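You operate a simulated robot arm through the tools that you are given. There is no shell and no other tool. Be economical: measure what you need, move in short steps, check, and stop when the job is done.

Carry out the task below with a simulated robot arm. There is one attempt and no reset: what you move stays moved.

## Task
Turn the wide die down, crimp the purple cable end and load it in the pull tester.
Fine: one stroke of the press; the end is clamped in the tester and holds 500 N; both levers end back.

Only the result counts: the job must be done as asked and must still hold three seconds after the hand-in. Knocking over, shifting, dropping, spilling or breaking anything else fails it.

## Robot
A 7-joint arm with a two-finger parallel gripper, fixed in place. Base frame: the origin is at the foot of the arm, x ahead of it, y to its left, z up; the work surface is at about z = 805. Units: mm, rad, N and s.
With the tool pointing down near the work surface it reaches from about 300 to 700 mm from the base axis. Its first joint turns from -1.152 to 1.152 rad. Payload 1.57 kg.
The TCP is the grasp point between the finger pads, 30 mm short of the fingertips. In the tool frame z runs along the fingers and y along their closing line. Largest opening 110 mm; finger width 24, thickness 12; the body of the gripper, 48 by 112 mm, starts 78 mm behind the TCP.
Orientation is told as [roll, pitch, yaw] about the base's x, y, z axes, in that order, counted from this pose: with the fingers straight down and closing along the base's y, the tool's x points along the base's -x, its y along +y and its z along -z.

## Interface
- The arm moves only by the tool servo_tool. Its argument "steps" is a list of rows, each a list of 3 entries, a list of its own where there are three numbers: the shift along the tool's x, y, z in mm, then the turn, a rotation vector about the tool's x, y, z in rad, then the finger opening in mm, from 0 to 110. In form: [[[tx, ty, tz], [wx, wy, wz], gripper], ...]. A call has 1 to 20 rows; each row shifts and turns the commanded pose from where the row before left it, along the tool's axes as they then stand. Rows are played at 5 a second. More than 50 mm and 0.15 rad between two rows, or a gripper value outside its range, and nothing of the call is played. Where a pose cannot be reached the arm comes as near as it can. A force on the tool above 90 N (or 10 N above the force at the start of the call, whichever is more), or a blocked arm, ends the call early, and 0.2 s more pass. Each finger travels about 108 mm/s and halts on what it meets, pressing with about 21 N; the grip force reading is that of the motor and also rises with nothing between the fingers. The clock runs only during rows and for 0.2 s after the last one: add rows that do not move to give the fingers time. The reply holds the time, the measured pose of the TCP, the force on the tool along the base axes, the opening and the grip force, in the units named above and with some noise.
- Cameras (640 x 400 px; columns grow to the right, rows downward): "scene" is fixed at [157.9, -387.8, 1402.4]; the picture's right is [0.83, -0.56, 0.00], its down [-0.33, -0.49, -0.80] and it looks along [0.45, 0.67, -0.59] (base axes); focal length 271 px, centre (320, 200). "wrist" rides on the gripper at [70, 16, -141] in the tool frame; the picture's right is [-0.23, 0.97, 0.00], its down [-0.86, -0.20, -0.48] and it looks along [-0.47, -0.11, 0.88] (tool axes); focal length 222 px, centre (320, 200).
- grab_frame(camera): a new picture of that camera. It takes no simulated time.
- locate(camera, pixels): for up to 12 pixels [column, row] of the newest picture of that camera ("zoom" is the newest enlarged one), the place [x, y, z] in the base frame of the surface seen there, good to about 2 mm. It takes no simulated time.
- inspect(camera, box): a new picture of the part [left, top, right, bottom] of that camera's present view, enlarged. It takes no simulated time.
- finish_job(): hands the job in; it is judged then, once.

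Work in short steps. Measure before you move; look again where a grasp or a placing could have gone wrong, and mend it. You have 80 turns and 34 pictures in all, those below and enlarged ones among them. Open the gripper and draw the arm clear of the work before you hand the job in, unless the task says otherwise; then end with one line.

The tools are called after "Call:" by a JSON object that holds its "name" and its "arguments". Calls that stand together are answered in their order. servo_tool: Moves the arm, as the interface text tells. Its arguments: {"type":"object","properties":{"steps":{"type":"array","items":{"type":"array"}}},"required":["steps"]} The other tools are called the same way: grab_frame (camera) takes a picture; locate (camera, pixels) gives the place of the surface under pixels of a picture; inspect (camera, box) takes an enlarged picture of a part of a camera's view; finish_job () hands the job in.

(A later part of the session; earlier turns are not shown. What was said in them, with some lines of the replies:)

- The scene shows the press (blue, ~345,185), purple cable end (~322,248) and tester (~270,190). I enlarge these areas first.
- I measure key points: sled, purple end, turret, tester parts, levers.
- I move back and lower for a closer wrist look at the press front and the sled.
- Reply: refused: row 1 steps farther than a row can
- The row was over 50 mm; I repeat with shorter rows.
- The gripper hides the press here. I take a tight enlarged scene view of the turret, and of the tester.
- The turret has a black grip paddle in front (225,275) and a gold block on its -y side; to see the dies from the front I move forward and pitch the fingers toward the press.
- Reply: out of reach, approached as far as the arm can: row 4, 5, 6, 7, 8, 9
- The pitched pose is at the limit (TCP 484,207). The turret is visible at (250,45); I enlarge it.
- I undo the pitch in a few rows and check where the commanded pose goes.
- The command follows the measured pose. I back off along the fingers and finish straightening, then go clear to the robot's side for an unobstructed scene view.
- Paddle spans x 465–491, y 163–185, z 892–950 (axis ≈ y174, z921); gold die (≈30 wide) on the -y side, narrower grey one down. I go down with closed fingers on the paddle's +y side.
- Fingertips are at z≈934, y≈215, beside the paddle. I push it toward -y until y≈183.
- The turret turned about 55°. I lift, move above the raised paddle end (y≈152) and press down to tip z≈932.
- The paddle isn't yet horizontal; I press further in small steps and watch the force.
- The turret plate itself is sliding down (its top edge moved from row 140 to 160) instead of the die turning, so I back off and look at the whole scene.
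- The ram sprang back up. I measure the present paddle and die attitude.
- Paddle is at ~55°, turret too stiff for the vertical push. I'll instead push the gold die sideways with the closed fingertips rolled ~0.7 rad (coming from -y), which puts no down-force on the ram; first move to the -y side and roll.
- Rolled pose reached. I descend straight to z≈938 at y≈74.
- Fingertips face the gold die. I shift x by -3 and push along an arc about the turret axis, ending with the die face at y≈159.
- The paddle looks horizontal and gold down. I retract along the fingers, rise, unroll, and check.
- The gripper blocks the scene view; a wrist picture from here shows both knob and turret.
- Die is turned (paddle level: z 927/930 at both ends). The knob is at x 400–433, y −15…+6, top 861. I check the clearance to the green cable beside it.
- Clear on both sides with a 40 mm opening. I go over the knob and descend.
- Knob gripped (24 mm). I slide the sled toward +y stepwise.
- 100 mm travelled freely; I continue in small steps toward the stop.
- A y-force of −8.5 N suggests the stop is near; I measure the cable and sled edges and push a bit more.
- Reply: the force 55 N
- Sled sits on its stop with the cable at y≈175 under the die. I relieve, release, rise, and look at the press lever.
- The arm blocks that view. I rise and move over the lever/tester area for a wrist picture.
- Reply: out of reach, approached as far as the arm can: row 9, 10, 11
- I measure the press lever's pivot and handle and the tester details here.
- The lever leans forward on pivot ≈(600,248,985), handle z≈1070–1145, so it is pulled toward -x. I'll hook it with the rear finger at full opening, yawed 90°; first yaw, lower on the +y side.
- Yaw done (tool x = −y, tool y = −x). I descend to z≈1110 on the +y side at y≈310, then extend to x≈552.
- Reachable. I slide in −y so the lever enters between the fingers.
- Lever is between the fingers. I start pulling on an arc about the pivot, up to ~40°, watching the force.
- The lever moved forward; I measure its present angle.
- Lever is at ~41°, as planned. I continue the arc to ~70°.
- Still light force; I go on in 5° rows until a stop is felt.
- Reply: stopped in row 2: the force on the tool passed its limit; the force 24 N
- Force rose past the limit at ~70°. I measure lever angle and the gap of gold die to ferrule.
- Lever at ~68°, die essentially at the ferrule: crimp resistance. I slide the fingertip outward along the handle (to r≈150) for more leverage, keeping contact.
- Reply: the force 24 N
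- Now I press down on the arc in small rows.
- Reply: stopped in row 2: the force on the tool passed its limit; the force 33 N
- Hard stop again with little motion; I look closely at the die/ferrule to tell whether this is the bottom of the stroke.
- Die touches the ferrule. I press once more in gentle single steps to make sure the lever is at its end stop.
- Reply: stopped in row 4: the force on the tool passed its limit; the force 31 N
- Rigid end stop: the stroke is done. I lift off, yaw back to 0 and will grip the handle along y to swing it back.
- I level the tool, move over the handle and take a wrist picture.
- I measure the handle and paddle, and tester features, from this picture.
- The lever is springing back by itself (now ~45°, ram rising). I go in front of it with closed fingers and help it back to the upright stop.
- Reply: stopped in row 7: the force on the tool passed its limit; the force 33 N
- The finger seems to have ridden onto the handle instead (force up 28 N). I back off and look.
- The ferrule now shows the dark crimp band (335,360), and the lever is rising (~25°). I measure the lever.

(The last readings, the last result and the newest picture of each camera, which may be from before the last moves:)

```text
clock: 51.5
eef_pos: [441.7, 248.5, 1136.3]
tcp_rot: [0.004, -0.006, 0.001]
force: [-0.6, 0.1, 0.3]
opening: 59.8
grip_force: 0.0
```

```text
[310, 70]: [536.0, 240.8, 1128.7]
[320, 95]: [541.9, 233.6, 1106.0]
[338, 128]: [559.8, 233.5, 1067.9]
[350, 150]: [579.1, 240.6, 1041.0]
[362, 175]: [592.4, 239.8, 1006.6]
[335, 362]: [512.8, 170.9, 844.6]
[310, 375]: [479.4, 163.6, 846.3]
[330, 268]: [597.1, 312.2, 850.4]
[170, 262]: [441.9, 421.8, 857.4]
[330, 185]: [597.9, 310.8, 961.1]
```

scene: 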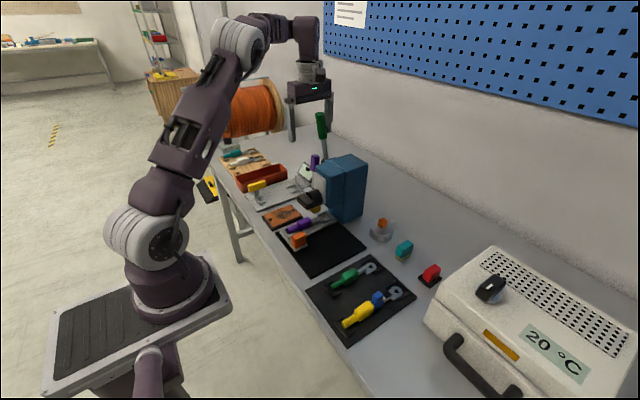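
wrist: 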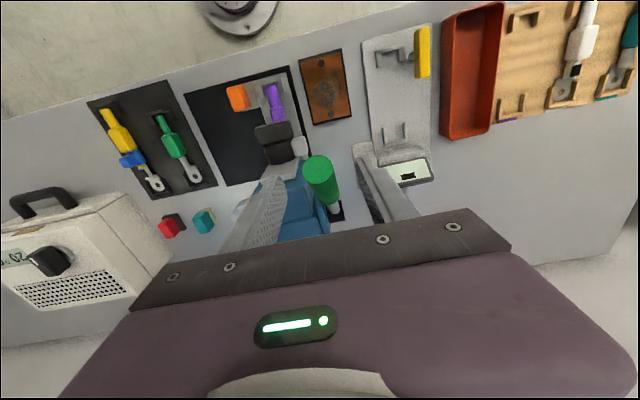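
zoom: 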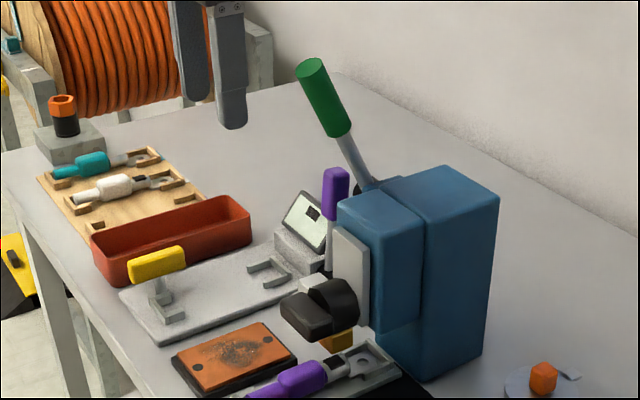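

I push slowly with the fingers lower (TCP z 1090), in front of the handle, until x≈551 where the lever stood at the start.

Call:
{"name": "servo_tool", "arguments": {"steps": [[[0, 0, 23], [0, 0, 0], 0], [[0, 0, 23], [0, 0, 0], 0], [[0, 0, 0], [0, 0, 0], 0], [[-20, 0, 0], [0, 0, 0], 0], [[-20, 0, 0], [0, 0, 0], 0], [[-15, 0, 0], [0, 0, 0], 0], [[-10, 0, 0], [0, 0, 0], 0], [[-8, 0, 0], [0, 0, 0], 0], [[-8, 0, 0], [0, 0, 0], 0], [[-8, 0, 0], [0, 0, 0], 0], [[-8, 0, 0], [0, 0, 0], 0], [[-6, 0, 0], [0, 0, 0], 0], [[-6, 0, 0], [0, 0, 0], 0], [[0, 0, 0], [0, 0, 0], 0]]}}

```text
clock: 54.5
eef_pos: [549.8, 248.3, 1091.0]
tcp_rot: [0.004, -0.005, 0.002]
force: [-0.2, -0.7, 0.3]
opening: 0.0
grip_force: 21.4
```

No contact: the lever has returned ahead of me. I nudge a bit more to feel its stop.

Call:
{"name": "servo_tool", "arguments": {"steps": [[[-4, 0, 0], [0, 0, 0], 0], [[-4, 0, 0], [0, 0, 0], 0], [[-3, 0, 0], [0, 0, 0], 0], [[0, 0, 0], [0, 0, 0], 0]]}}

```text
clock: 55.5
eef_pos: [557.4, 248.6, 1092.4]
tcp_rot: [0.001, 0.001, 0.004]
force: [-46.9, -10.0, 5.6]
opening: 0.0
grip_force: 21.3
```

The lever is firm on its back stop. I back off and go to the sled knob to pull it out again.

Call:
{"name": "servo_tool", "arguments": {"steps": [[[20, 0, 0], [0, 0, 0], 0], [[40, 0, 0], [0, 0, 0], 20], [[40, 0, 0], [0, 0, 0], 42], [[40, -20, 0], [0, 0, 0], 42], [[0, -45, 0], [0, 0, 0], 42], [[0, -45, 0], [0, 0, 0], 42], [[0, -22, 40], [0, 0, 0], 42], [[0, 0, 48], [0, 0, 0], 42], [[0, 0, 48], [0, 0, 0], 42], [[0, 0, 0], [0, 0, 0], 42]]}}

```text
clock: 57.7
eef_pos: [421.8, 115.3, 952.6]
tcp_rot: [0.004, -0.006, 0.003]
force: [-0.5, 0.0, 0.1]
opening: 41.7
grip_force: 0.0
```

Call:
{"name": "servo_tool", "arguments": {"steps": [[[4, 1, 45], [0, 0, 0], 42], [[0, 0, 45], [0, 0, 0], 42], [[0, 0, 0], [0, 0, 0], 42], [[0, 0, 0], [0, 0, 0], 15], [[0, 0, 0], [0, 0, 0], 15], [[0, 0, 0], [0, 0, 0], 15], [[0, -10, 0], [0, 0, 0], 15], [[0, -15, 0], [0, 0, 0], 15], [[0, -15, 0], [0, 0, 0], 15], [[0, -15, 0], [0, 0, 0], 15], [[0, -15, 0], [0, 0, 0], 15], [[0, -15, 0], [0, 0, 0], 15], [[0, -15, 0], [0, 0, 0], 15], [[0, -15, 0], [0, 0, 0], 15], [[0, -4, 0], [0, 0, 0], 15], [[0, 0, 0], [0, 0, 0], 15]]}}

```text
clock: 61.1
eef_pos: [418.0, -2.4, 862.9]
tcp_rot: [0.004, -0.004, 0.001]
force: [-7.5, -0.8, -7.3]
opening: 23.9
grip_force: 36.3
```

Sled is back. I release, rise, and go over the purple body (x≈462, y≈56) for a grasp; its size will show in the opening.

Call:
{"name": "servo_tool", "arguments": {"steps": [[[0, 0, 0], [0, 0, 0], 42], [[0, 0, 0], [0, 0, 0], 42], [[0, 0, -40], [0, 0, 0], 42], [[0, 0, -30], [0, 0, 0], 50], [[-44, 20, 0], [0, 0, 0], 50], [[0, 38, 0], [0, 0, 0], 50], [[0, 0, 0], [0, 0, 0], 50]]}}

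Call:
{"name": "grab_frame", "arguments": {"camera": "wrist"}}

```text
clock: 62.7
eef_pos: [462.1, 56.9, 934.6]
tcp_rot: [0.005, -0.007, 0.003]
force: [-0.5, -0.9, 0.3]
opening: 49.9
grip_force: 0.2
```

```text
3 pictures are left
```

wrist: 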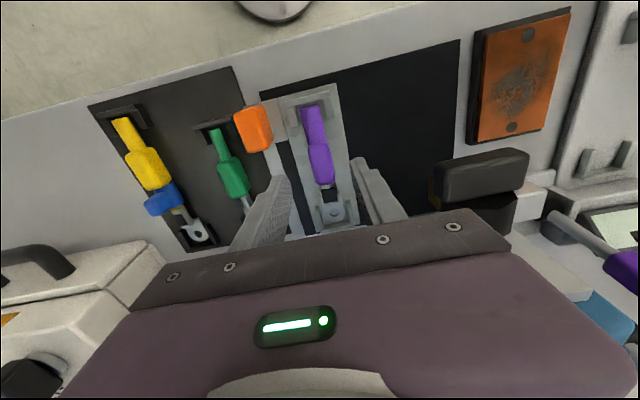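

I measure the cable and its nest precisely.

Call:
{"name": "locate", "arguments": {"camera": "wrist", "pixels": [[312, 115], [318, 140], [320, 150], [321, 165], [324, 182], [312, 165], [331, 163], [334, 212], [340, 150], [298, 160], [316, 100], [330, 200]]}}

Call:
{"name": "locate", "arguments": {"camera": "scene", "pixels": [[265, 208], [256, 200], [261, 203], [268, 202], [296, 180], [303, 184], [297, 189], [290, 187], [249, 187], [264, 184], [257, 192], [275, 197]]}}

```text
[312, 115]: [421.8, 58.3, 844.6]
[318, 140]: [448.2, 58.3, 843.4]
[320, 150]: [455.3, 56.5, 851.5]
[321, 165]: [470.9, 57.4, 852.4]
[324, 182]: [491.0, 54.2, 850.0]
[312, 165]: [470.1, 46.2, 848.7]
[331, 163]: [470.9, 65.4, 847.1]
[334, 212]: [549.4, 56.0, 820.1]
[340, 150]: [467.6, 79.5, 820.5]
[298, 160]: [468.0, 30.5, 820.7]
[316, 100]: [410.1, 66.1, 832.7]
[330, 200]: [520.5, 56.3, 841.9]
```

```text
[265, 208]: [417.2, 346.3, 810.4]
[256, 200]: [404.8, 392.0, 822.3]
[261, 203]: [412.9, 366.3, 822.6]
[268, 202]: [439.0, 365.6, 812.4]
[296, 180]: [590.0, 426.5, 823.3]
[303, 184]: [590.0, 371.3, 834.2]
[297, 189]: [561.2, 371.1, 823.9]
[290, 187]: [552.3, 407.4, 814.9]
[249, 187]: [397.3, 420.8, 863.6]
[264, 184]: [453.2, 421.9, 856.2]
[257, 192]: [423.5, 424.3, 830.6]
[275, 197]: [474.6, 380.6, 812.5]
```

I locate the sled's bracket corners to compare with the tester's nest.

Call:
{"name": "locate", "arguments": {"camera": "wrist", "pixels": [[304, 110], [302, 122], [326, 104], [330, 116], [316, 103], [320, 222], [318, 212], [352, 205], [354, 218], [340, 224], [590, 165], [625, 150]]}}

Call:
{"name": "locate", "arguments": {"camera": "wrist", "pixels": [[585, 175], [587, 152], [605, 168], [627, 143], [624, 165], [560, 225], [620, 262], [635, 215], [600, 240], [575, 230], [556, 175], [600, 150]]}}

```text
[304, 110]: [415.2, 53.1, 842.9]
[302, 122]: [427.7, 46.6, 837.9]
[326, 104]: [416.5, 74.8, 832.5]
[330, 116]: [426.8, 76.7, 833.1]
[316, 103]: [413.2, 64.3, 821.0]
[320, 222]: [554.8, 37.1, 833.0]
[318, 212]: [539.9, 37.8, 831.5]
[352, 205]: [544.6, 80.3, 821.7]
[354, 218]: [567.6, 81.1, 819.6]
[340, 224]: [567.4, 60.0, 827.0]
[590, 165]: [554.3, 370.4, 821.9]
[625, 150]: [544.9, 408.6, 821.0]
```

```text
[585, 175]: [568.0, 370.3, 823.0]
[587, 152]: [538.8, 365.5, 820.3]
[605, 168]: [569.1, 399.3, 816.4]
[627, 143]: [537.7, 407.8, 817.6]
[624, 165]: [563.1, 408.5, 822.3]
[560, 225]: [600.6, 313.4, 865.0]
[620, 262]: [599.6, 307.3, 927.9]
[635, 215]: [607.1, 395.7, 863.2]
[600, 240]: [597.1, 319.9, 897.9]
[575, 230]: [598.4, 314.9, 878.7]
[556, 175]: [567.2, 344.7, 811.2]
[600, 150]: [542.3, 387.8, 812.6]
```

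Nest geometry matches the sled: same x, centre y≈388 vs 56.5, floor 812 vs 820.5. I grip the body at x≈472 and lift.

Call:
{"name": "servo_tool", "arguments": {"steps": [[[-10, 0, 0], [-0.005, 0.007, 0], 50], [[0, 0, 40], [0, 0, 0], 50], [[0, 0, 30], [0, 0, 0], 50], [[0, 0, 9.5], [0, 0, 0], 50], [[0, 0, 0], [0, 0, 0], 50], [[0, 0, 0], [0, 0, 0], 8], [[0, 0, 0], [0, 0, 0], 8], [[0, 0, 0], [0, 0, 0], 8]]}}

```text
clock: 64.5
eef_pos: [471.2, 57.9, 854.8]
tcp_rot: [0.009, 0.002, 0.004]
force: [-0.5, 0.1, -0.6]
opening: 23.3
grip_force: 20.6
```

Gripped (23 mm). I lift straight up and pull back in x.

Call:
{"name": "servo_tool", "arguments": {"steps": [[[0, 0, -20], [0, 0, 0], 8], [[0, 0, -40], [0, 0, 0], 8], [[0, 0, -45], [0, 0, 0], 8], [[0, 0, -45], [0, 0, 0], 8], [[35, 0, 0], [0, 0, 0], 8], [[35, 0, 0], [0, 0, 0], 8], [[0, 40, 0], [0, 0, 0], 8], [[0, 40, 0], [0, 0, 0], 8], [[0, 40, 0], [0, 0, 0], 8], [[0, 40, 0], [0, 0, 0], 8], [[0, 0, 0], [0, 0, 0], 8]]}}

```text
clock: 66.9
eef_pos: [403.0, 215.7, 1005.3]
tcp_rot: [0.009, 0.002, 0.002]
force: [-0.1, -1.4, -2.0]
opening: 23.5
grip_force: 21.3
```

Holding. On to above the tester nest.

Call:
{"name": "servo_tool", "arguments": {"steps": [[[0, 44, 0], [0, 0, 0], 8], [[0, 44, 0], [0, 0, 0], 8], [[0, 44, 0], [0, 0, 0], 8], [[0, 41, 0], [0, 0, 0], 8], [[-34, 0, 0], [0, 0, 0], 8], [[-34, 0, 0], [0, 0, 0], 8], [[0, 0, 45], [0, 0, 0], 8], [[0, 0, 45], [0, 0, 0], 8], [[0, 0, 0], [0, 0, 0], 8], [[0, 0, 0], [0, 0, 0], 8]]}}

Call:
{"name": "grab_frame", "arguments": {"camera": "wrist"}}

```text
clock: 69.1
eef_pos: [469.3, 388.8, 917.7]
tcp_rot: [0.009, 0.001, 0.002]
force: [0.4, 0.2, -2.2]
opening: 23.7
grip_force: 20.7
```

```text
2 pictures are left
```

wrist: 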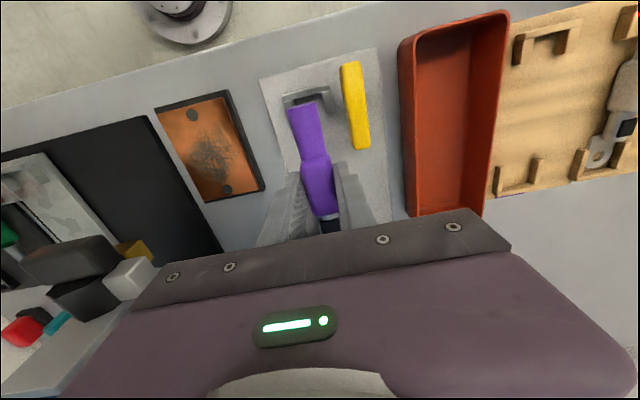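

I measure front bracket, wire end and yellow handle here.

Call:
{"name": "locate", "arguments": {"camera": "wrist", "pixels": [[290, 98], [286, 107], [328, 90], [331, 102], [310, 93], [298, 112], [313, 108], [351, 68], [356, 105], [362, 145], [346, 105], [369, 105]]}}

Call:
{"name": "locate", "arguments": {"camera": "wrist", "pixels": [[305, 100], [300, 96], [320, 92], [305, 130], [318, 180], [355, 148], [375, 150], [340, 95], [336, 110], [292, 140], [342, 140], [322, 104]]}}

```text
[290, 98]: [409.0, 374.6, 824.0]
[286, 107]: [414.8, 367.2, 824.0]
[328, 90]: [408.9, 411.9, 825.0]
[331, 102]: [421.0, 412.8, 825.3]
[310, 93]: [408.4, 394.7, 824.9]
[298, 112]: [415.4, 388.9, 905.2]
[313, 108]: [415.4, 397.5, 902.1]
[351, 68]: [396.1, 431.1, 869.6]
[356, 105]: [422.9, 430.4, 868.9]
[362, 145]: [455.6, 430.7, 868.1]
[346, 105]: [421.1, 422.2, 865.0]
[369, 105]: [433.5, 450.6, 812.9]
```

```text
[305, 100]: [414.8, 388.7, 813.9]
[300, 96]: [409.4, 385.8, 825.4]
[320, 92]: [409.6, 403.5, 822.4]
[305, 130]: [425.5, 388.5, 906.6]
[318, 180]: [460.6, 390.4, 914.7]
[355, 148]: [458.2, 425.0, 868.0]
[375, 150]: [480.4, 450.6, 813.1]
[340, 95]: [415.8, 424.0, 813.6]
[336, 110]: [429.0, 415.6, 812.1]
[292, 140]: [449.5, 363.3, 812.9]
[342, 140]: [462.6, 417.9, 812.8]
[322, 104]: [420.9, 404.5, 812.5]
```

Cable is aligned with the nest (wire y≈389, bracket 370–411). I lower it into the nest and feel for contact.

Call:
{"name": "servo_tool", "arguments": {"steps": [[[-2, 0.5, 30], [0, 0, 0], 8], [[0, 0, 25], [0, 0, 0], 8], [[0, 0, 8], [0, 0, 0], 8], [[0, 0, 4], [0, 0, 0], 8], [[0, 0, 3], [0, 0, 0], 8], [[0, 0, 1.5], [0, 0, 0], 8], [[0, 0, 0], [0, 0, 0], 8]]}}

```text
clock: 70.7
eef_pos: [472.4, 390.0, 846.1]
tcp_rot: [0.011, 0.001, 0.002]
force: [-4.0, -2.3, 13.0]
opening: 23.5
grip_force: 21.0
```

Contact (13 N) at the expected height. I release with a small opening and rise.

Call:
{"name": "servo_tool", "arguments": {"steps": [[[0, 0, 0], [0, 0, 0], 32], [[0, 0, 0], [0, 0, 0], 34], [[0, 0, -20], [0, 0, 0], 34], [[0, 0, -40], [0, 0, 0], 34], [[40, 0, -30], [0, 0, 0], 34], [[30, 0, -30], [0, 0, 0], 34], [[0, 0, 0], [0, 0, 0], 34]]}}

```text
clock: 72.3
eef_pos: [399.8, 388.3, 967.6]
tcp_rot: [0.008, 0.003, 0.002]
force: [0.0, 0.6, 0.3]
opening: 33.9
grip_force: 0.0
```

The clamp's mechanism must be understood: I move the arm to the start pose, where the scene view of the tester was clear, and enlarge it.

Call:
{"name": "servo_tool", "arguments": {"steps": [[[0, 0, -48], [0, 0, 0], 34], [[0, -10, -48], [0, 0, 0], 34], [[0, -20, -45], [0, 0, 0], 34], [[0, -20, -45], [0, 0, 0], 34], [[0, -20, -45], [0, 0, 0], 34], [[0, -45, -15], [0, 0, 0], 34], [[-15, -45, 0], [0, 0, 0], 34], [[-15, -40, 0], [0, 0, 0], 34], [[0, 0, 0], [0, 0, 0], 34]]}}

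Call:
{"name": "inspect", "arguments": {"camera": "scene", "box": [240, 160, 312, 214]}}

```text
clock: 74.3
eef_pos: [432.0, 186.8, 1212.3]
tcp_rot: [0.008, 0.004, 0.003]
force: [0.0, -0.8, 0.1]
opening: 34.0
grip_force: 0.0
```

```text
7.41 times, centred on (276, 187) of scene
```

zoom: 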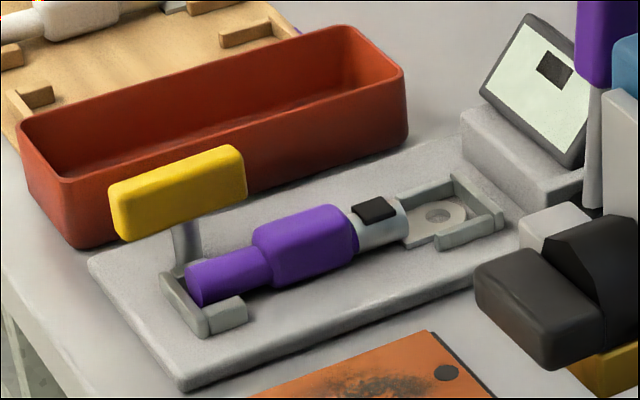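

Cable sits well in the nest with the crimp band visible. I measure the post of the yellow handle.

Call:
{"name": "locate", "arguments": {"camera": "zoom", "pixels": [[190, 230], [188, 245], [184, 262], [180, 270], [178, 228], [200, 228], [180, 200], [125, 230], [240, 190], [180, 172], [115, 190], [235, 150]]}}

Call:
{"name": "locate", "arguments": {"camera": "zoom", "pixels": [[205, 282], [260, 265], [310, 240], [375, 235], [440, 213], [595, 150], [592, 200], [608, 20], [605, 60], [545, 50], [230, 300], [200, 310]]}}

```text
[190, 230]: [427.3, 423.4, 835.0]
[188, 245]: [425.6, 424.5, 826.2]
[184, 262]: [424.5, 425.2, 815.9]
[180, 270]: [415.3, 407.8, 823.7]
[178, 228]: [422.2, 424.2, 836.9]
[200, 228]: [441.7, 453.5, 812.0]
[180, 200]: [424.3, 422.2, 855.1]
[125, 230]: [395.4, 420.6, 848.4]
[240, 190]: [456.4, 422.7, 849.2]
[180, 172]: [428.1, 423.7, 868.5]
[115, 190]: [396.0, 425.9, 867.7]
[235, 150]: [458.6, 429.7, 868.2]
```

```text
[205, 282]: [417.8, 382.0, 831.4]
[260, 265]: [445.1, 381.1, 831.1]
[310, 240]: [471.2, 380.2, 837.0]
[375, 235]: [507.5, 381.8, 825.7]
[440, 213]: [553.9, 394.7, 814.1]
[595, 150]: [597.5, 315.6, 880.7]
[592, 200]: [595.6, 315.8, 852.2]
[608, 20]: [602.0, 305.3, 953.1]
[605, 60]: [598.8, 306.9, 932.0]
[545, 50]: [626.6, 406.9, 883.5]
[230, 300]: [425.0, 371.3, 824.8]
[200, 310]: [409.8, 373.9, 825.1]
```

The post is vertical at (427,428) under the bar's centre (bar x 395–459, y 421–435, z 848–868). I check the tray's clearance behind it before pushing.

Call:
{"name": "locate", "arguments": {"camera": "zoom", "pixels": [[70, 185], [100, 172], [280, 120], [395, 70], [90, 245], [250, 170], [300, 115], [340, 30], [20, 120]]}}

```text
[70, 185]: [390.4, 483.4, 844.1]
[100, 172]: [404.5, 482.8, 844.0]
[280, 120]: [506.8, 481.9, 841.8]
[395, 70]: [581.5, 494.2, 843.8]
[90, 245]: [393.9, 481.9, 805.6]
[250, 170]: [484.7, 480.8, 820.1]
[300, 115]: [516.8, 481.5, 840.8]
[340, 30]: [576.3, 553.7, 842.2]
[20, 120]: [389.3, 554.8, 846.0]
```

Tray starts at y 482, so there is room. I bring the closed fingers behind the yellow bar on its +y side.

Call:
{"name": "servo_tool", "arguments": {"steps": [[[0, 40, 20], [0, 0, 0], 0], [[0, 45, 20], [0, 0, 0], 0], [[0, 45, 20], [0, 0, 0], 0], [[0, 45, 20], [0, 0, 0], 0], [[0, 45, 20], [0, 0, 0], 0], [[5, 46, 10], [0, 0, 0], 0], [[0, 5, 45], [0, 0, 0], 0], [[0, 0, 45], [0, 0, 0], 0], [[0, 0, 45], [0, 0, 0], 0], [[0, 0, 45], [0, 0, 0], 0], [[0, 0, 40], [0, 0, 0], 0], [[0, 0, 0], [0, 0, 0], 0], [[0, 0, 0], [0, 0, 0], 0]]}}

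```text
clock: 77.1
eef_pos: [427.3, 448.6, 884.5]
tcp_rot: [0.009, 0.004, 0.005]
force: [0.6, 0.3, -0.3]
opening: 0.0
grip_force: 20.8
out of reach, approached as far as the arm can: row 6
```

I now push −y in small steps to test how the bar moves.

Call:
{"name": "servo_tool", "arguments": {"steps": [[[0, -3, 0], [0, 0, 0], 0], [[0, -3, 0], [0, 0, 0], 0], [[0, -2, 0], [0, 0, 0], 0], [[0, 0, 0], [0, 0, 0], 0]]}}

```text
clock: 78.1
eef_pos: [428.1, 447.7, 885.7]
tcp_rot: [0.024, 0.0, 0.003]
force: [8.0, 52.9, -19.4]
opening: 0.0
grip_force: 20.9
```

It doesn't fold that way (53 N, no motion), so it is probably a turn handle. I back off and grip the bar centrally to test turning.

Call:
{"name": "servo_tool", "arguments": {"steps": [[[0, 6, 0], [0.02, 0, 0], 0], [[0, 0, -30], [0, 0, 0], 0], [[0, 0, -30], [0, 0, 0], 20], [[1, -25, 0], [0, 0, 0], 36], [[0, 0, 0], [0, 0, 0], 36], [[0, 0, 35], [0, 0, 0], 36], [[0, 0, 38], [0, 0, 0], 36], [[0, 0, 0], [0, 0, 0], 36], [[0, 0, 0], [0, 0, 0], 5], [[0, 0, 0], [0, 0, 0], 5], [[0, 0, 0], [0, 0, 0], 5]]}}

```text
clock: 80.5
eef_pos: [426.2, 423.8, 873.7]
tcp_rot: [-0.006, 0.001, 0.004]
force: [-1.1, 27.0, -1.7]
opening: 28.3
grip_force: 12.9
```

One finger touches off-centre (bar centre is nearer y≈428–430). I shift the tool and close again.

Call:
{"name": "servo_tool", "arguments": {"steps": [[[0, 0, 0], [0, 0, 0], 36], [[0, 4.5, 0], [0, 0, 0], 36], [[0, 0, 0], [0, 0, 0], 36], [[0, 0, 0], [0, 0, 0], 5], [[0, 0, 0], [0, 0, 0], 5], [[0, 0, 0], [0, 0, 0], 5]]}}

```text
clock: 81.9
eef_pos: [426.4, 427.0, 873.2]
tcp_rot: [-0.009, 0.001, 0.005]
force: [0.3, 17.2, -1.2]
opening: 20.7
grip_force: 8.9
```

Call:
{"name": "servo_tool", "arguments": {"steps": [[[0, 2, 0], [0, 0, 0], 24], [[0, 0, 0], [0, 0, 0], 5], [[0, 0, 0], [0, 0, 0], 5], [[0, 0, 0], [0, 0, 0], 5]]}}

```text
clock: 82.9
eef_pos: [426.7, 429.4, 873.1]
tcp_rot: [-0.011, 0.0, 0.005]
force: [3.0, 14.1, -4.7]
opening: 17.8
grip_force: 7.6
```

Gripped. I test a turn of −0.28 rad about the vertical (tool +z) and compare the measured yaw.

Call:
{"name": "servo_tool", "arguments": {"steps": [[[0, 0, 0], [0, 0, 0.07], 0], [[0, 0, 0], [0, 0, 0.07], 0], [[0, 0, 0], [0, 0, 0.07], 0], [[0, 0, 0], [0, 0, 0.07], 0], [[0, 0, 0], [0, 0, 0], 0]]}}

```text
clock: 84.1
eef_pos: [425.5, 430.7, 873.2]
tcp_rot: [-0.01, 0.0, -0.278]
force: [-11.6, 20.4, 5.2]
opening: 22.6
grip_force: 35.1
```

The opening grew to 22.6, so the bar did not follow. I try the other direction.

Call:
{"name": "servo_tool", "arguments": {"steps": [[[0, 0, 0], [0, 0, -0.14], 0], [[0, 0, 0], [0, 0, -0.14], 0], [[0, 0, 0], [0, 0, 0], 0], [[0, 0, 0], [0, 0, -0.07], 0], [[0, 0, 0], [0, 0, -0.07], 0], [[0, 0, 0], [0, 0, -0.07], 0], [[0, 0, 0], [0, 0, -0.07], 0], [[0, 0, 0], [0, 0, 0], 0]]}}

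```text
clock: 85.9
eef_pos: [427.2, 429.8, 872.4]
tcp_rot: [-0.006, 0.002, 0.284]
force: [9.1, 22.6, -1.8]
opening: 16.2
grip_force: 31.0
```

At +0.28 rad the opening stays 16 mm: the bar follows this way. I continue toward a quarter turn.

Call:
{"name": "servo_tool", "arguments": {"steps": [[[0, 0, 0], [0, 0, -0.1], 0], [[0, 0, 0], [0, 0, -0.1], 0], [[0, 0, 0], [0, 0, -0.1], 0], [[0, 0, 0], [0, 0, -0.1], 0], [[0, 0, 0], [0, 0, -0.1], 0], [[0, 0, 0], [0, 0, -0.1], 0], [[0, 0, 0], [0, 0, 0], 0]]}}

```text
clock: 87.5
eef_pos: [426.8, 429.2, 872.7]
tcp_rot: [-0.006, 0.007, 0.882]
force: [15.6, 17.7, 6.3]
opening: 16.0
grip_force: 31.5
```

Call:
{"name": "servo_tool", "arguments": {"steps": [[[0, 0, 0], [0, 0, -0.1], 0], [[0, 0, 0], [0, 0, -0.1], 0], [[0, 0, 0], [0, 0, -0.1], 0], [[0, 0, 0], [0, 0, -0.1], 0], [[0, 0, 0], [0, 0, -0.1], 0], [[0, 0, 0], [0, 0, -0.1], 0], [[0, 0, 0], [0, 0, -0.09], 0], [[0, 0, 0], [0, 0, 0], 0]]}}

```text
clock: 89.3
eef_pos: [427.6, 428.0, 872.2]
tcp_rot: [0.0, 0.011, 1.574]
force: [28.4, 10.8, -2.5]
opening: 15.7
grip_force: 31.5
```

Quarter turn reached with the bar following (15.7 mm). I feel for the end stop with a little more turn.

Call:
{"name": "servo_tool", "arguments": {"steps": [[[0, 0, 0], [0, 0, -0.07], 0], [[0, 0, 0], [0, 0, -0.07], 0], [[0, 0, 0], [0, 0, -0.06], 0], [[0, 0, 0], [0, 0, 0], 0]]}}

```text
clock: 90.3
eef_pos: [427.5, 427.9, 872.3]
tcp_rot: [0.002, 0.014, 1.774]
force: [27.3, -8.4, 10.7]
opening: 20.6
grip_force: 34.3
```

It hits an end stop: clamp closed. I turn back to 1.57, release and rise.

Call:
{"name": "servo_tool", "arguments": {"steps": [[[0, 0, 0], [0, 0, 0.1], 0], [[0, 0, 0], [0, 0, 0.1], 0], [[0, 0, 0], [0, 0, 0], 34], [[0, 0, 0], [0, 0, 0], 36], [[0, 0, -20], [0, 0, 0], 36], [[0, 0, -45], [0, 0, 0], 36], [[0, 0, -45], [0, 0, 0], 36], [[0, 0, -45], [0, 0, 0], 36], [[0, 0, 0], [0, 0, 0], 36]]}}

```text
clock: 92.3
eef_pos: [426.7, 430.5, 1025.6]
tcp_rot: [0.003, 0.01, 1.574]
force: [-0.9, 1.0, -0.3]
opening: 35.8
grip_force: 0.0
5 turns are left
```

Five turns remain. The purple tester lever (shaft centre ≈(603,320), handle z≈915–975) is next: I use yaw 1.35 so the camera clears the green lever, open fully, go above it and descend with the lever between the fingers.

Call:
{"name": "servo_tool", "arguments": {"steps": [[[0, 0, 0], [0, 0, 0.112], 110], [[0, 0, 0], [0, 0, 0.112], 110], [[15.6, -42, 0], [0, 0, 0], 110], [[15.6, -42, 5], [0, 0, 0], 110], [[15.6, -42, 5], [0, 0, 0], 110], [[15.6, -42, 0], [0, 0, 0], 110], [[0, 0, 0], [0, 0, 0], 110], [[0, 0, 15], [0, 0, 0], 110], [[0, 0, 15], [0, 0, 0], 110], [[0, 0, 15], [0, 0, 0], 110], [[0, 0, 13], [0, 0, 0], 110], [[0, 0, 0], [0, 0, 0], 110]]}}

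Call:
{"name": "inspect", "arguments": {"camera": "scene", "box": [280, 130, 344, 182]}}

Call:
{"name": "locate", "arguments": {"camera": "zoom", "pixels": [[340, 200], [340, 240], [340, 270], [340, 300], [300, 200], [380, 200], [400, 200], [340, 350], [340, 380], [420, 240], [260, 240], [220, 200]]}}

```text
clock: 94.9
eef_pos: [577.7, 332.0, 960.1]
tcp_rot: [0.0, 0.01, 1.349]
force: [-0.2, 0.1, -0.4]
opening: 110.1
grip_force: 0.0
out of reach, approached as far as the arm can: row 6
```

```text
7.69 times, centred on (312, 156) of scene
```

zoom: 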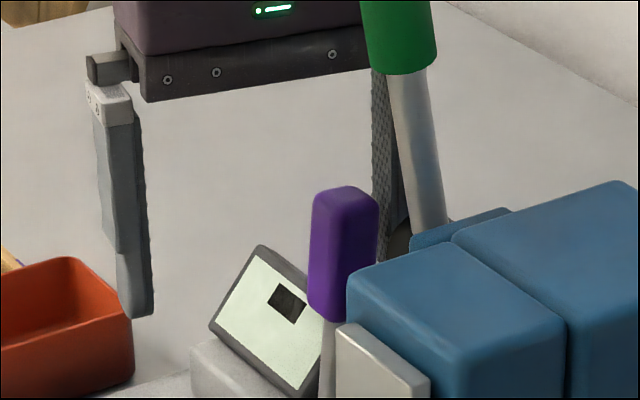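

```text
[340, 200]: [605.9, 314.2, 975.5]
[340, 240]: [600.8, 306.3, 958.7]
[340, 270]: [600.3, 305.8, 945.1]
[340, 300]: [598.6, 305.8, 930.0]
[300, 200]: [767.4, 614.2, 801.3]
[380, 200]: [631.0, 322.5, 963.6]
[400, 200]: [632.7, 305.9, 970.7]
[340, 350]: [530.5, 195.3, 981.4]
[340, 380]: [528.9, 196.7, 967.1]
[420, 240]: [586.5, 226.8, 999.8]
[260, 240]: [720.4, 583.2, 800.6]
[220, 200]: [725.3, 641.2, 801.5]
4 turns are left
```

The rear finger (x≈631) is behind the purple handle (front face x≈600). I pull the lever forward on an arc about its pivot (603,852); a stop will end the call.

Call:
{"name": "servo_tool", "arguments": {"steps": [[[1.9, 8.5, -3.5], [0, 0, 0], 110], [[1.9, 8.5, -3.5], [0, 0, 0], 110], [[1.6, 7.2, 0], [0, 0, 0], 110], [[1.6, 7.2, 0], [0, 0, 0], 110], [[1.6, 7.2, 0], [0, 0, 0], 110], [[1.6, 7.1, 2], [0, 0, 0], 110], [[1.6, 7.1, 2], [0, 0, 0], 110], [[1.6, 7.1, 2], [0, 0, 0], 110], [[1.4, 6.3, 3.7], [0, 0, 0], 110], [[1.4, 6.3, 3.7], [0, 0, 0], 110], [[1.4, 6.3, 3.7], [0, 0, 0], 110], [[1.2, 5.2, 5.3], [0, 0, 0], 110], [[1.2, 5.2, 5.3], [0, 0, 0], 110], [[1.2, 5.2, 5.3], [0, 0, 0], 110], [[0.9, 3.9, 6.5], [0, 0, 0], 110], [[0.9, 3.9, 6.5], [0, 0, 0], 110], [[0.6, 2.7, 6.7], [0, 0, 0], 110], [[0.6, 2.7, 6.7], [0, 0, 0], 110], [[0, 0, 0], [0, 0, 0], 110], [[0, 0, 0], [0, 0, 0], 110]]}}

Call:
{"name": "locate", "arguments": {"camera": "scene", "pixels": [[314, 157], [313, 165], [310, 160], [305, 165], [300, 165], [300, 170], [295, 170], [295, 165], [308, 172], [303, 172], [298, 176], [290, 170]]}}

```text
clock: 98.1
eef_pos: [487.8, 332.0, 940.6]
tcp_rot: [-0.035, -0.007, 1.35]
force: [7.7, -1.3, 7.8]
opening: 110.0
grip_force: 0.1
stopped in row 16: the force on the tool passed its limit (the readings are from after the stop); the commanded pose is now the measured one
```

```text
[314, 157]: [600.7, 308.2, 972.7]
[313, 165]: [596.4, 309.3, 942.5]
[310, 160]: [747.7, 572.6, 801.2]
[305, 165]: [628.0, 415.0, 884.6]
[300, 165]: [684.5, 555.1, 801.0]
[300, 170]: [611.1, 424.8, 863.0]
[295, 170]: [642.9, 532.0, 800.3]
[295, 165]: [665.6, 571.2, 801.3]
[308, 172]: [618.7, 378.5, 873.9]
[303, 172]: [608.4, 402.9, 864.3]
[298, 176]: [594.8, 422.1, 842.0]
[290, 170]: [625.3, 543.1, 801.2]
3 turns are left
```

It stopped hard at ~53° (about 60° of travel, like the press lever), so the pull is done. I lift off, close the fingers, turn to yaw 1.0, give it time to spring back, then go in front of the lever and push it gently to its back stop.

Call:
{"name": "servo_tool", "arguments": {"steps": [[[0, 0, -33], [0, 0, 0], 110], [[0, 0, -33], [0, 0, 0], 110], [[0, 0, -34], [0, 0, 0], 110], [[0, 0, 0], [0, 0, 0.117], 80], [[0, 0, 0], [0, 0, 0.117], 40], [[0, 0, 0], [0, 0, 0.117], 0], [[28.5, 14.7, 0], [0, 0, 0], 0], [[0, 0, 0], [0, 0, 0], 0], [[0, 0, 0], [0, 0, 0], 0], [[0, 0, 0], [0, 0, 0], 0], [[0, 0, 0], [0, 0, 0], 0], [[0, 0, 0], [0, 0, 0], 0], [[0, 0, 0], [0, 0, 0], 0], [[0, 0, 0], [0, 0, 0], 0], [[0, 0, 0], [0, 0, 0], 0], [[0, 0, 0], [0, 0, 0], 0], [[0, 0, 0], [0, 0, 0], 0], [[0, 0, 0], [0, 0, 0], 0], [[0, 0, 0], [0, 0, 0], 0], [[0, 0, 0], [0, 0, 0], 0]]}}

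Call:
{"name": "servo_tool", "arguments": {"steps": [[[0, 0, 0], [0, 0, 0], 0], [[0, 0, 0], [0, 0, 0], 0], [[0, 0, 0], [0, 0, 0], 0], [[0, 0, 0], [0, 0, 0], 0], [[0, 0, 0], [0, 0, 0], 0], [[0, 0, 0], [0, 0, 0], 0], [[0, 0, 0], [0, 0, 0], 0], [[0, 0, 0], [0, 0, 0], 0], [[0, 0, 0], [0, 0, 0], 0], [[0, 0, 0], [0, 0, 0], 0], [[0, 0, 0], [0, 0, 0], 0], [[0, 0, 0], [0, 0, 0], 0], [[0, 0, 0], [0, 0, 0], 0], [[0, 0, 0], [0, 0, 0], 0], [[0, 0, 0], [0, 0, 0], 0], [[0, 0, 0], [0, 0, 0], 0], [[0, 0, 45], [0, 0, 0], 0], [[0, 0, 45], [0, 0, 0], 0], [[0, 0, 0], [0, 0, 0], 0], [[0, 0, 0], [0, 0, 0], 0]]}}

Call:
{"name": "servo_tool", "arguments": {"steps": [[[-10.8, -16.8, 0], [0, 0, 0], 0], [[-10.8, -16.8, 0], [0, 0, 0], 0], [[-8.1, -12.6, 0], [0, 0, 0], 0], [[-5.4, -8.4, 0], [0, 0, 0], 0], [[-4.3, -6.7, 0], [0, 0, 0], 0], [[-4.3, -6.7, 0], [0, 0, 0], 0], [[-4.3, -6.7, 0], [0, 0, 0], 0], [[-4.3, -6.7, 0], [0, 0, 0], 0], [[-4.3, -6.7, 0], [0, 0, 0], 0], [[-3.2, -5, 0], [0, 0, 0], 0], [[-2.2, -3.4, 0], [0, 0, 0], 0], [[-2.2, -3.4, 0], [0, 0, 0], 0], [[-1.6, -2.5, 0], [0, 0, 0], 0], [[0, 0, 0], [0, 0, 0], 0], [[0, 0, 0], [0, 0, 0], 0]]}}

```text
clock: 102.3
eef_pos: [455.8, 316.9, 1036.8]
tcp_rot: [-0.026, -0.014, 0.998]
force: [0.1, 0.4, 0.4]
opening: 0.0
grip_force: 21.3
```

```text
clock: 106.5
eef_pos: [459.6, 315.2, 946.4]
tcp_rot: [-0.028, -0.014, 0.998]
force: [0.1, 0.3, -0.6]
opening: 0.0
grip_force: 21.4
```

```text
clock: 107.1
eef_pos: [482.9, 318.6, 949.8]
tcp_rot: [-0.01, 0.008, 1.005]
force: [-18.1, -5.3, 15.9]
opening: 0.0
grip_force: 20.1
stopped in row 2: the force on the tool passed its limit (the readings are from after the stop); the commanded pose is now the measured one
2 turns are left
```

The lever did not come back by itself and the finger met its end face, so I grip the purple handle across y (yaw 0) at r≈95, swing it up on its arc, release, then push its front face to the back stop and retreat.

Call:
{"name": "servo_tool", "arguments": {"steps": [[[8, 12.6, 0], [0, 0, 0], 0], [[0, 0, -45], [0, 0, 0], 0], [[0, 0, -25], [0, 0, 0], 0], [[0, 0, 0], [0, 0, 0.1436], 0], [[0, 0, 0], [0, 0, 0.1436], 20], [[0, 0, 0], [0, 0, 0.1436], 60], [[0, 0, 0], [0, 0, 0.1436], 60], [[0, 0, 0], [0, 0, 0.1436], 60], [[0, 0, 0], [0, 0, 0.1436], 60], [[0, 0, 0], [0, 0, 0.1436], 60], [[-26.5, 1, 0], [0, 0, 0], 60], [[-26.5, 1, 0], [0, 0, 0], 60], [[0, 0, 0], [0, 0, 0], 60]]}}

Call:
{"name": "servo_tool", "arguments": {"steps": [[[0, 0, 40], [0, 0, 0], 60], [[0, 0, 40], [0, 0, 0], 60], [[0, 0, 28], [0, 0, 0], 60], [[0, 0, 0], [0, 0, 0], 60], [[0, 0, 0], [0, 0, 0], 8], [[0, 0, 0], [0, 0, 0], 8], [[0, 0, 0], [0, 0, 0], 8], [[0, 0, 0], [0, 0, 0], 8]]}}

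Call:
{"name": "servo_tool", "arguments": {"steps": [[[-6.4, 0, -6.5], [0, 0, 0], 8], [[-6.4, 0, -6.5], [0, 0, 0], 8], [[-6.8, 0, -4.8], [0, 0, 0], 8], [[-6.8, 0, -4.8], [0, 0, 0], 8], [[-7.5, 0, -3.5], [0, 0, 0], 8], [[-7.5, 0, -3.5], [0, 0, 0], 8], [[-8, 0, -2.1], [0, 0, 0], 8], [[-8, 0, -2.1], [0, 0, 0], 8], [[-8.2, 0, -0.7], [0, 0, 0], 8], [[-8.2, 0, -0.7], [0, 0, 0], 8], [[0, 0, 0], [0, 0, 0], 8], [[0, 0, 0], [0, 0, 0], 8]]}}

Call:
{"name": "servo_tool", "arguments": {"steps": [[[0, 0, 0], [0, 0, 0], 60], [[0, 0, 0], [0, 0, 0], 60], [[0, 0, 0], [0, 0, 0], 60], [[0, 0, -45], [0, 0, 0], 60], [[0, 0, -40], [0, 0, 0], 60], [[35, 0, 0], [0, 0, 0], 60], [[35, 0, 0], [0, 0, 0], 20], [[0, 0, 0], [0, 0, 0], 0], [[0, 0, 0], [0, 0, 0], 0], [[0, 0, 40], [0, 0, 0], 0], [[0, 0, 42], [0, 0, 0], 0], [[0, 0, 0], [0, 0, 0], 0]]}}

Call:
{"name": "servo_tool", "arguments": {"steps": [[[-15, 0, 0], [0, 0, 0], 0], [[-15, 0, 0], [0, 0, 0], 0], [[-12, 0, 0], [0, 0, 0], 0], [[-8, 0, 0], [0, 0, 0], 0], [[-6, 0, 0], [0, 0, 0], 0], [[-4, 0, 0], [0, 0, 0], 0], [[-3, 0, 0], [0, 0, 0], 0], [[-3, 0, 0], [0, 0, 0], 0], [[0, 0, 0], [0, 0, 0], 0], [[0, 0, 0], [0, 0, 0], 0]]}}

Call:
{"name": "servo_tool", "arguments": {"steps": [[[20, 0, 0], [0, 0, 0], 0], [[40, 0, 0], [0, 0, 0], 0], [[20, 0, -30], [0, 0, 0], 0], [[0, 0, -45], [0, 0, 0], 30], [[0, 0, -45], [0, 0, 0], 60], [[0, 0, -45], [0, 0, 0], 60], [[0, 0, 0], [0, 0, 0], 60]]}}

```text
clock: 109.9
eef_pos: [522.6, 320.2, 1019.7]
tcp_rot: [-0.011, -0.009, -0.003]
force: [0.2, -0.2, 0.3]
opening: 59.9
grip_force: 0.1
```

```text
clock: 111.7
eef_pos: [522.6, 319.8, 911.4]
tcp_rot: [-0.01, -0.008, -0.002]
force: [1.1, -7.4, -6.3]
opening: 25.9
grip_force: 37.0
```

```text
clock: 114.3
eef_pos: [595.3, 318.8, 948.4]
tcp_rot: [-0.01, -0.008, -0.001]
force: [-10.8, -2.9, 10.5]
opening: 25.9
grip_force: 36.8
```

```text
clock: 115.3
eef_pos: [597.2, 309.2, 969.3]
tcp_rot: [-0.081, -0.02, -0.016]
force: [1.1, 31.4, -13.2]
opening: 60.0
grip_force: 0.0
out of reach, approached as far as the arm can: row 5
stopped in row 5: the force on the tool passed its limit (the readings are from after the stop); the commanded pose is now the measured one
```

```text
clock: 116.0
eef_pos: [598.3, 314.5, 969.7]
tcp_rot: [-0.046, -0.01, 0.006]
force: [2.7, 41.2, -4.6]
opening: 36.0
grip_force: 21.3
out of reach, approached as far as the arm can: row 1, 2, 3
stopped in row 3: the force on the tool passed its limit (the readings are from after the stop); the commanded pose is now the measured one
```

```text
clock: 117.6
eef_pos: [517.9, 318.8, 1134.5]
tcp_rot: [-0.061, -0.012, -0.002]
force: [0.2, 0.2, 0.2]
opening: 59.8
grip_force: 0.0
1 turns are left
```

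The swing worked, but my last retreat closed on the handle and may have dragged the purple lever forward. In this last turn I repeat the proven sequence: hook it to its forward stop, grip, swing up, release, draw straight back in −x, push its front face to the back stop, retreat, and hand in.

Call:
{"name": "servo_tool", "arguments": {"steps": [[[0, 0, 0], [-0.061, 0.012, 0], 60], [[9, 15, 0], [0, 0, 0], 80], [[0, 0, 0], [0, 0, -0.143], 110], [[0, 0, 0], [0, 0, -0.143], 110], [[0, 0, 0], [0, 0, -0.143], 110], [[0, 0, 0], [0, 0, -0.143], 110], [[0, 0, 0], [0, 0, -0.143], 110], [[0, 0, 0], [0, 0, -0.143], 110], [[0, 0, 0], [0, 0, -0.143], 110], [[0, 0, 0], [0, 0, -0.143], 110], [[0, 0, 0], [0, 0, -0.143], 110], [[0, 0, 0], [0, 0, -0.065], 110], [[0, 0, 40], [0, 0, 0], 110], [[0, 0, 40], [0, 0, 0], 110], [[0, 0, 42], [0, 0, 0], 110], [[-7.7, -34.2, 0], [0, 0, 0], 110], [[-7.4, -33.2, 0], [0, 0, 0], 110], [[0, 0, 0], [0, 0, 0], 110], [[0, 0, 26], [0, 0, 0], 110], [[0, 0, 26], [0, 0, 0], 110]]}}

Call:
{"name": "servo_tool", "arguments": {"steps": [[[1.9, 8.5, -3.5], [0, 0, 0], 110], [[1.9, 8.5, -3.5], [0, 0, 0], 110], [[1.6, 7.2, 0], [0, 0, 0], 110], [[1.6, 7.2, 0], [0, 0, 0], 110], [[1.6, 7.2, 0], [0, 0, 0], 110], [[1.6, 7.1, 2], [0, 0, 0], 110], [[1.6, 7.1, 2], [0, 0, 0], 110], [[1.6, 7.1, 2], [0, 0, 0], 110], [[1.4, 6.3, 3.7], [0, 0, 0], 110], [[1.4, 6.3, 3.7], [0, 0, 0], 110], [[1.4, 6.3, 3.7], [0, 0, 0], 110], [[1.2, 5.2, 5.3], [0, 0, 0], 110], [[1.2, 5.2, 5.3], [0, 0, 0], 110], [[1.2, 5.2, 5.3], [0, 0, 0], 110], [[0.9, 3.9, 6.5], [0, 0, 0], 110], [[0.9, 3.9, 6.5], [0, 0, 0], 110], [[0.6, 2.7, 6.7], [0, 0, 0], 110], [[0, 0, 0], [0, 0, 0], 110]]}}

Call:
{"name": "servo_tool", "arguments": {"steps": [[[0, 0, -33], [0, 0, 0], 110], [[0, 0, -33], [0, 0, 0], 110], [[0, 0, -14], [0, 0, 0], 110], [[0, 0, 0], [0, 0, 0.143], 60], [[0, 0, 0], [0, 0, 0.143], 60], [[0, 0, 0], [0, 0, 0.143], 60], [[0, 0, 0], [0, 0, 0.143], 60], [[0, 0, 0], [0, 0, 0.143], 60], [[0, 0, 0], [0, 0, 0.143], 60], [[0, 0, 0], [0, 0, 0.143], 60], [[0, 0, 0], [0, 0, 0.143], 60], [[0, 0, 0], [0, 0, 0.143], 60], [[0, 0, 0], [0, 0, 0.063], 60], [[-34.8, -12, 0], [-0.02, 0, 0], 60], [[0, 0, 0], [0, 0, 0], 60]]}}

Call:
{"name": "servo_tool", "arguments": {"steps": [[[0, 0, 40], [0, 0, 0], 60], [[0, 0, 40], [0, 0, 0], 60], [[0, 0, 28], [0, 0, 0], 60], [[0, 0, 0], [0, 0, 0], 60], [[0, 0, 0], [0, 0, 0], 8], [[0, 0, 0], [0, 0, 0], 8], [[0, 0, 0], [0, 0, 0], 8], [[0, 0, 0], [0, 0, 0], 8]]}}

Call:
{"name": "servo_tool", "arguments": {"steps": [[[-6.4, 0, -6.5], [0, 0, 0], 8], [[-6.4, 0, -6.5], [0, 0, 0], 8], [[-6.8, 0, -4.8], [0, 0, 0], 8], [[-6.8, 0, -4.8], [0, 0, 0], 8], [[-7.5, 0, -3.5], [0, 0, 0], 8], [[-7.5, 0, -3.5], [0, 0, 0], 8], [[-8, 0, -2.1], [0, 0, 0], 8], [[-8, 0, -2.1], [0, 0, 0], 8], [[-8.2, 0, -0.7], [0, 0, 0], 8], [[-8.2, 0, -0.7], [0, 0, 0], 8], [[0, 0, 0], [0, 0, 0], 8], [[0, 0, 0], [0, 0, 0], 8]]}}

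Call:
{"name": "servo_tool", "arguments": {"steps": [[[0, 0, 0], [0, 0, 0], 60], [[0, 0, 0], [0, 0, 0], 60], [[0, 0, 0], [0, 0, 0], 60], [[40, 0, 0], [0, 0, 0], 60], [[40, 0, 0], [0, 0, 0], 60], [[20, 0, 0], [0, 0, 0], 60], [[0, 0, 0], [0, 0, 0], 60], [[0, 0, 0], [0, 0, 0], 0], [[0, 0, 0], [0, 0, 0], 0], [[0, 0, 0], [0, 0, 0], 0]]}}

Call:
{"name": "servo_tool", "arguments": {"steps": [[[-20, 0, 0], [0, 0, 0], 0], [[-20, 0, 0], [0, 0, 0], 0], [[-15, 0, 0], [0, 0, 0], 0], [[-12, 0, 0], [0, 0, 0], 0], [[-8, 0, 0], [0, 0, 0], 0], [[-6, 0, 0], [0, 0, 0], 0], [[-5, 0, 0], [0, 0, 0], 0], [[-4, 0, 0], [0, 0, 0], 0], [[-3, 0, 0], [0, 0, 0], 0], [[-3, 0, 0], [0, 0, 0], 0], [[0, 0, 0], [0, 0, 0], 0], [[0, 0, 0], [0, 0, 0], 0]]}}

Call:
{"name": "servo_tool", "arguments": {"steps": [[[20, 0, 0], [0, 0, 0], 0], [[40, 0, 0], [0, 0, 0], 0], [[30, 0, 0], [0, 0, 0], 0], [[0, 0, -45], [0, 0, 0], 0], [[0, 0, -45], [0, 0, 0], 40], [[0, 0, -45], [0, 0, 0], 60], [[0, 0, 0], [0, 0, 0], 60]]}}

Call:
{"name": "finish_job", "arguments": {}}

```text
clock: 121.8
eef_pos: [578.9, 332.5, 960.6]
tcp_rot: [0.0, 0.001, 1.349]
force: [0.0, -0.4, 0.0]
opening: 110.2
grip_force: 0.1
```

```text
clock: 125.1
eef_pos: [490.2, 334.0, 939.0]
tcp_rot: [-0.036, -0.02, 1.35]
force: [7.7, -0.6, 6.9]
opening: 110.0
grip_force: 0.1
stopped in row 16: the force on the tool passed its limit (the readings are from after the stop); the commanded pose is now the measured one
```

```text
clock: 128.3
eef_pos: [521.1, 320.7, 1018.2]
tcp_rot: [0.029, -0.032, 0.0]
force: [-0.5, -1.0, 0.0]
opening: 60.0
grip_force: 0.0
```

```text
clock: 130.1
eef_pos: [524.4, 318.3, 909.5]
tcp_rot: [0.021, -0.031, -0.003]
force: [0.1, -36.2, 0.4]
opening: 26.4
grip_force: 37.7
```

```text
clock: 132.7
eef_pos: [596.0, 322.9, 947.8]
tcp_rot: [0.028, -0.031, 0.001]
force: [-3.8, -28.6, -5.4]
opening: 33.4
grip_force: 14.5
```

```text
clock: 134.9
eef_pos: [496.8, 323.0, 945.9]
tcp_rot: [0.03, -0.033, -0.001]
force: [-0.4, 0.7, -0.5]
opening: 0.0
grip_force: 21.0
```

```text
clock: 137.5
eef_pos: [584.3, 324.0, 949.2]
tcp_rot: [0.026, -0.012, 0.005]
force: [-77.7, -8.6, 27.2]
opening: 0.0
grip_force: 21.4
```

```text
clock: 139.1
eef_pos: [498.4, 318.1, 1080.9]
tcp_rot: [0.029, -0.035, 0.001]
force: [-0.5, 0.2, -0.4]
opening: 59.7
grip_force: 0.0
```

```text
The job is handed in.
```

I handed the job in with the purple end crimped under the wide die and clamped in the tester. I never confirmed the 500 N hold, because I took no reading from the tester. I felt both levers firm against their back stops, but I had no pictures left to see the final state. The tester lever was pulled at least twice because my retreat may have dragged it forward. The press lever got one stroke, though earlier I pushed the ram down about 10 mm by accident while turning the die.
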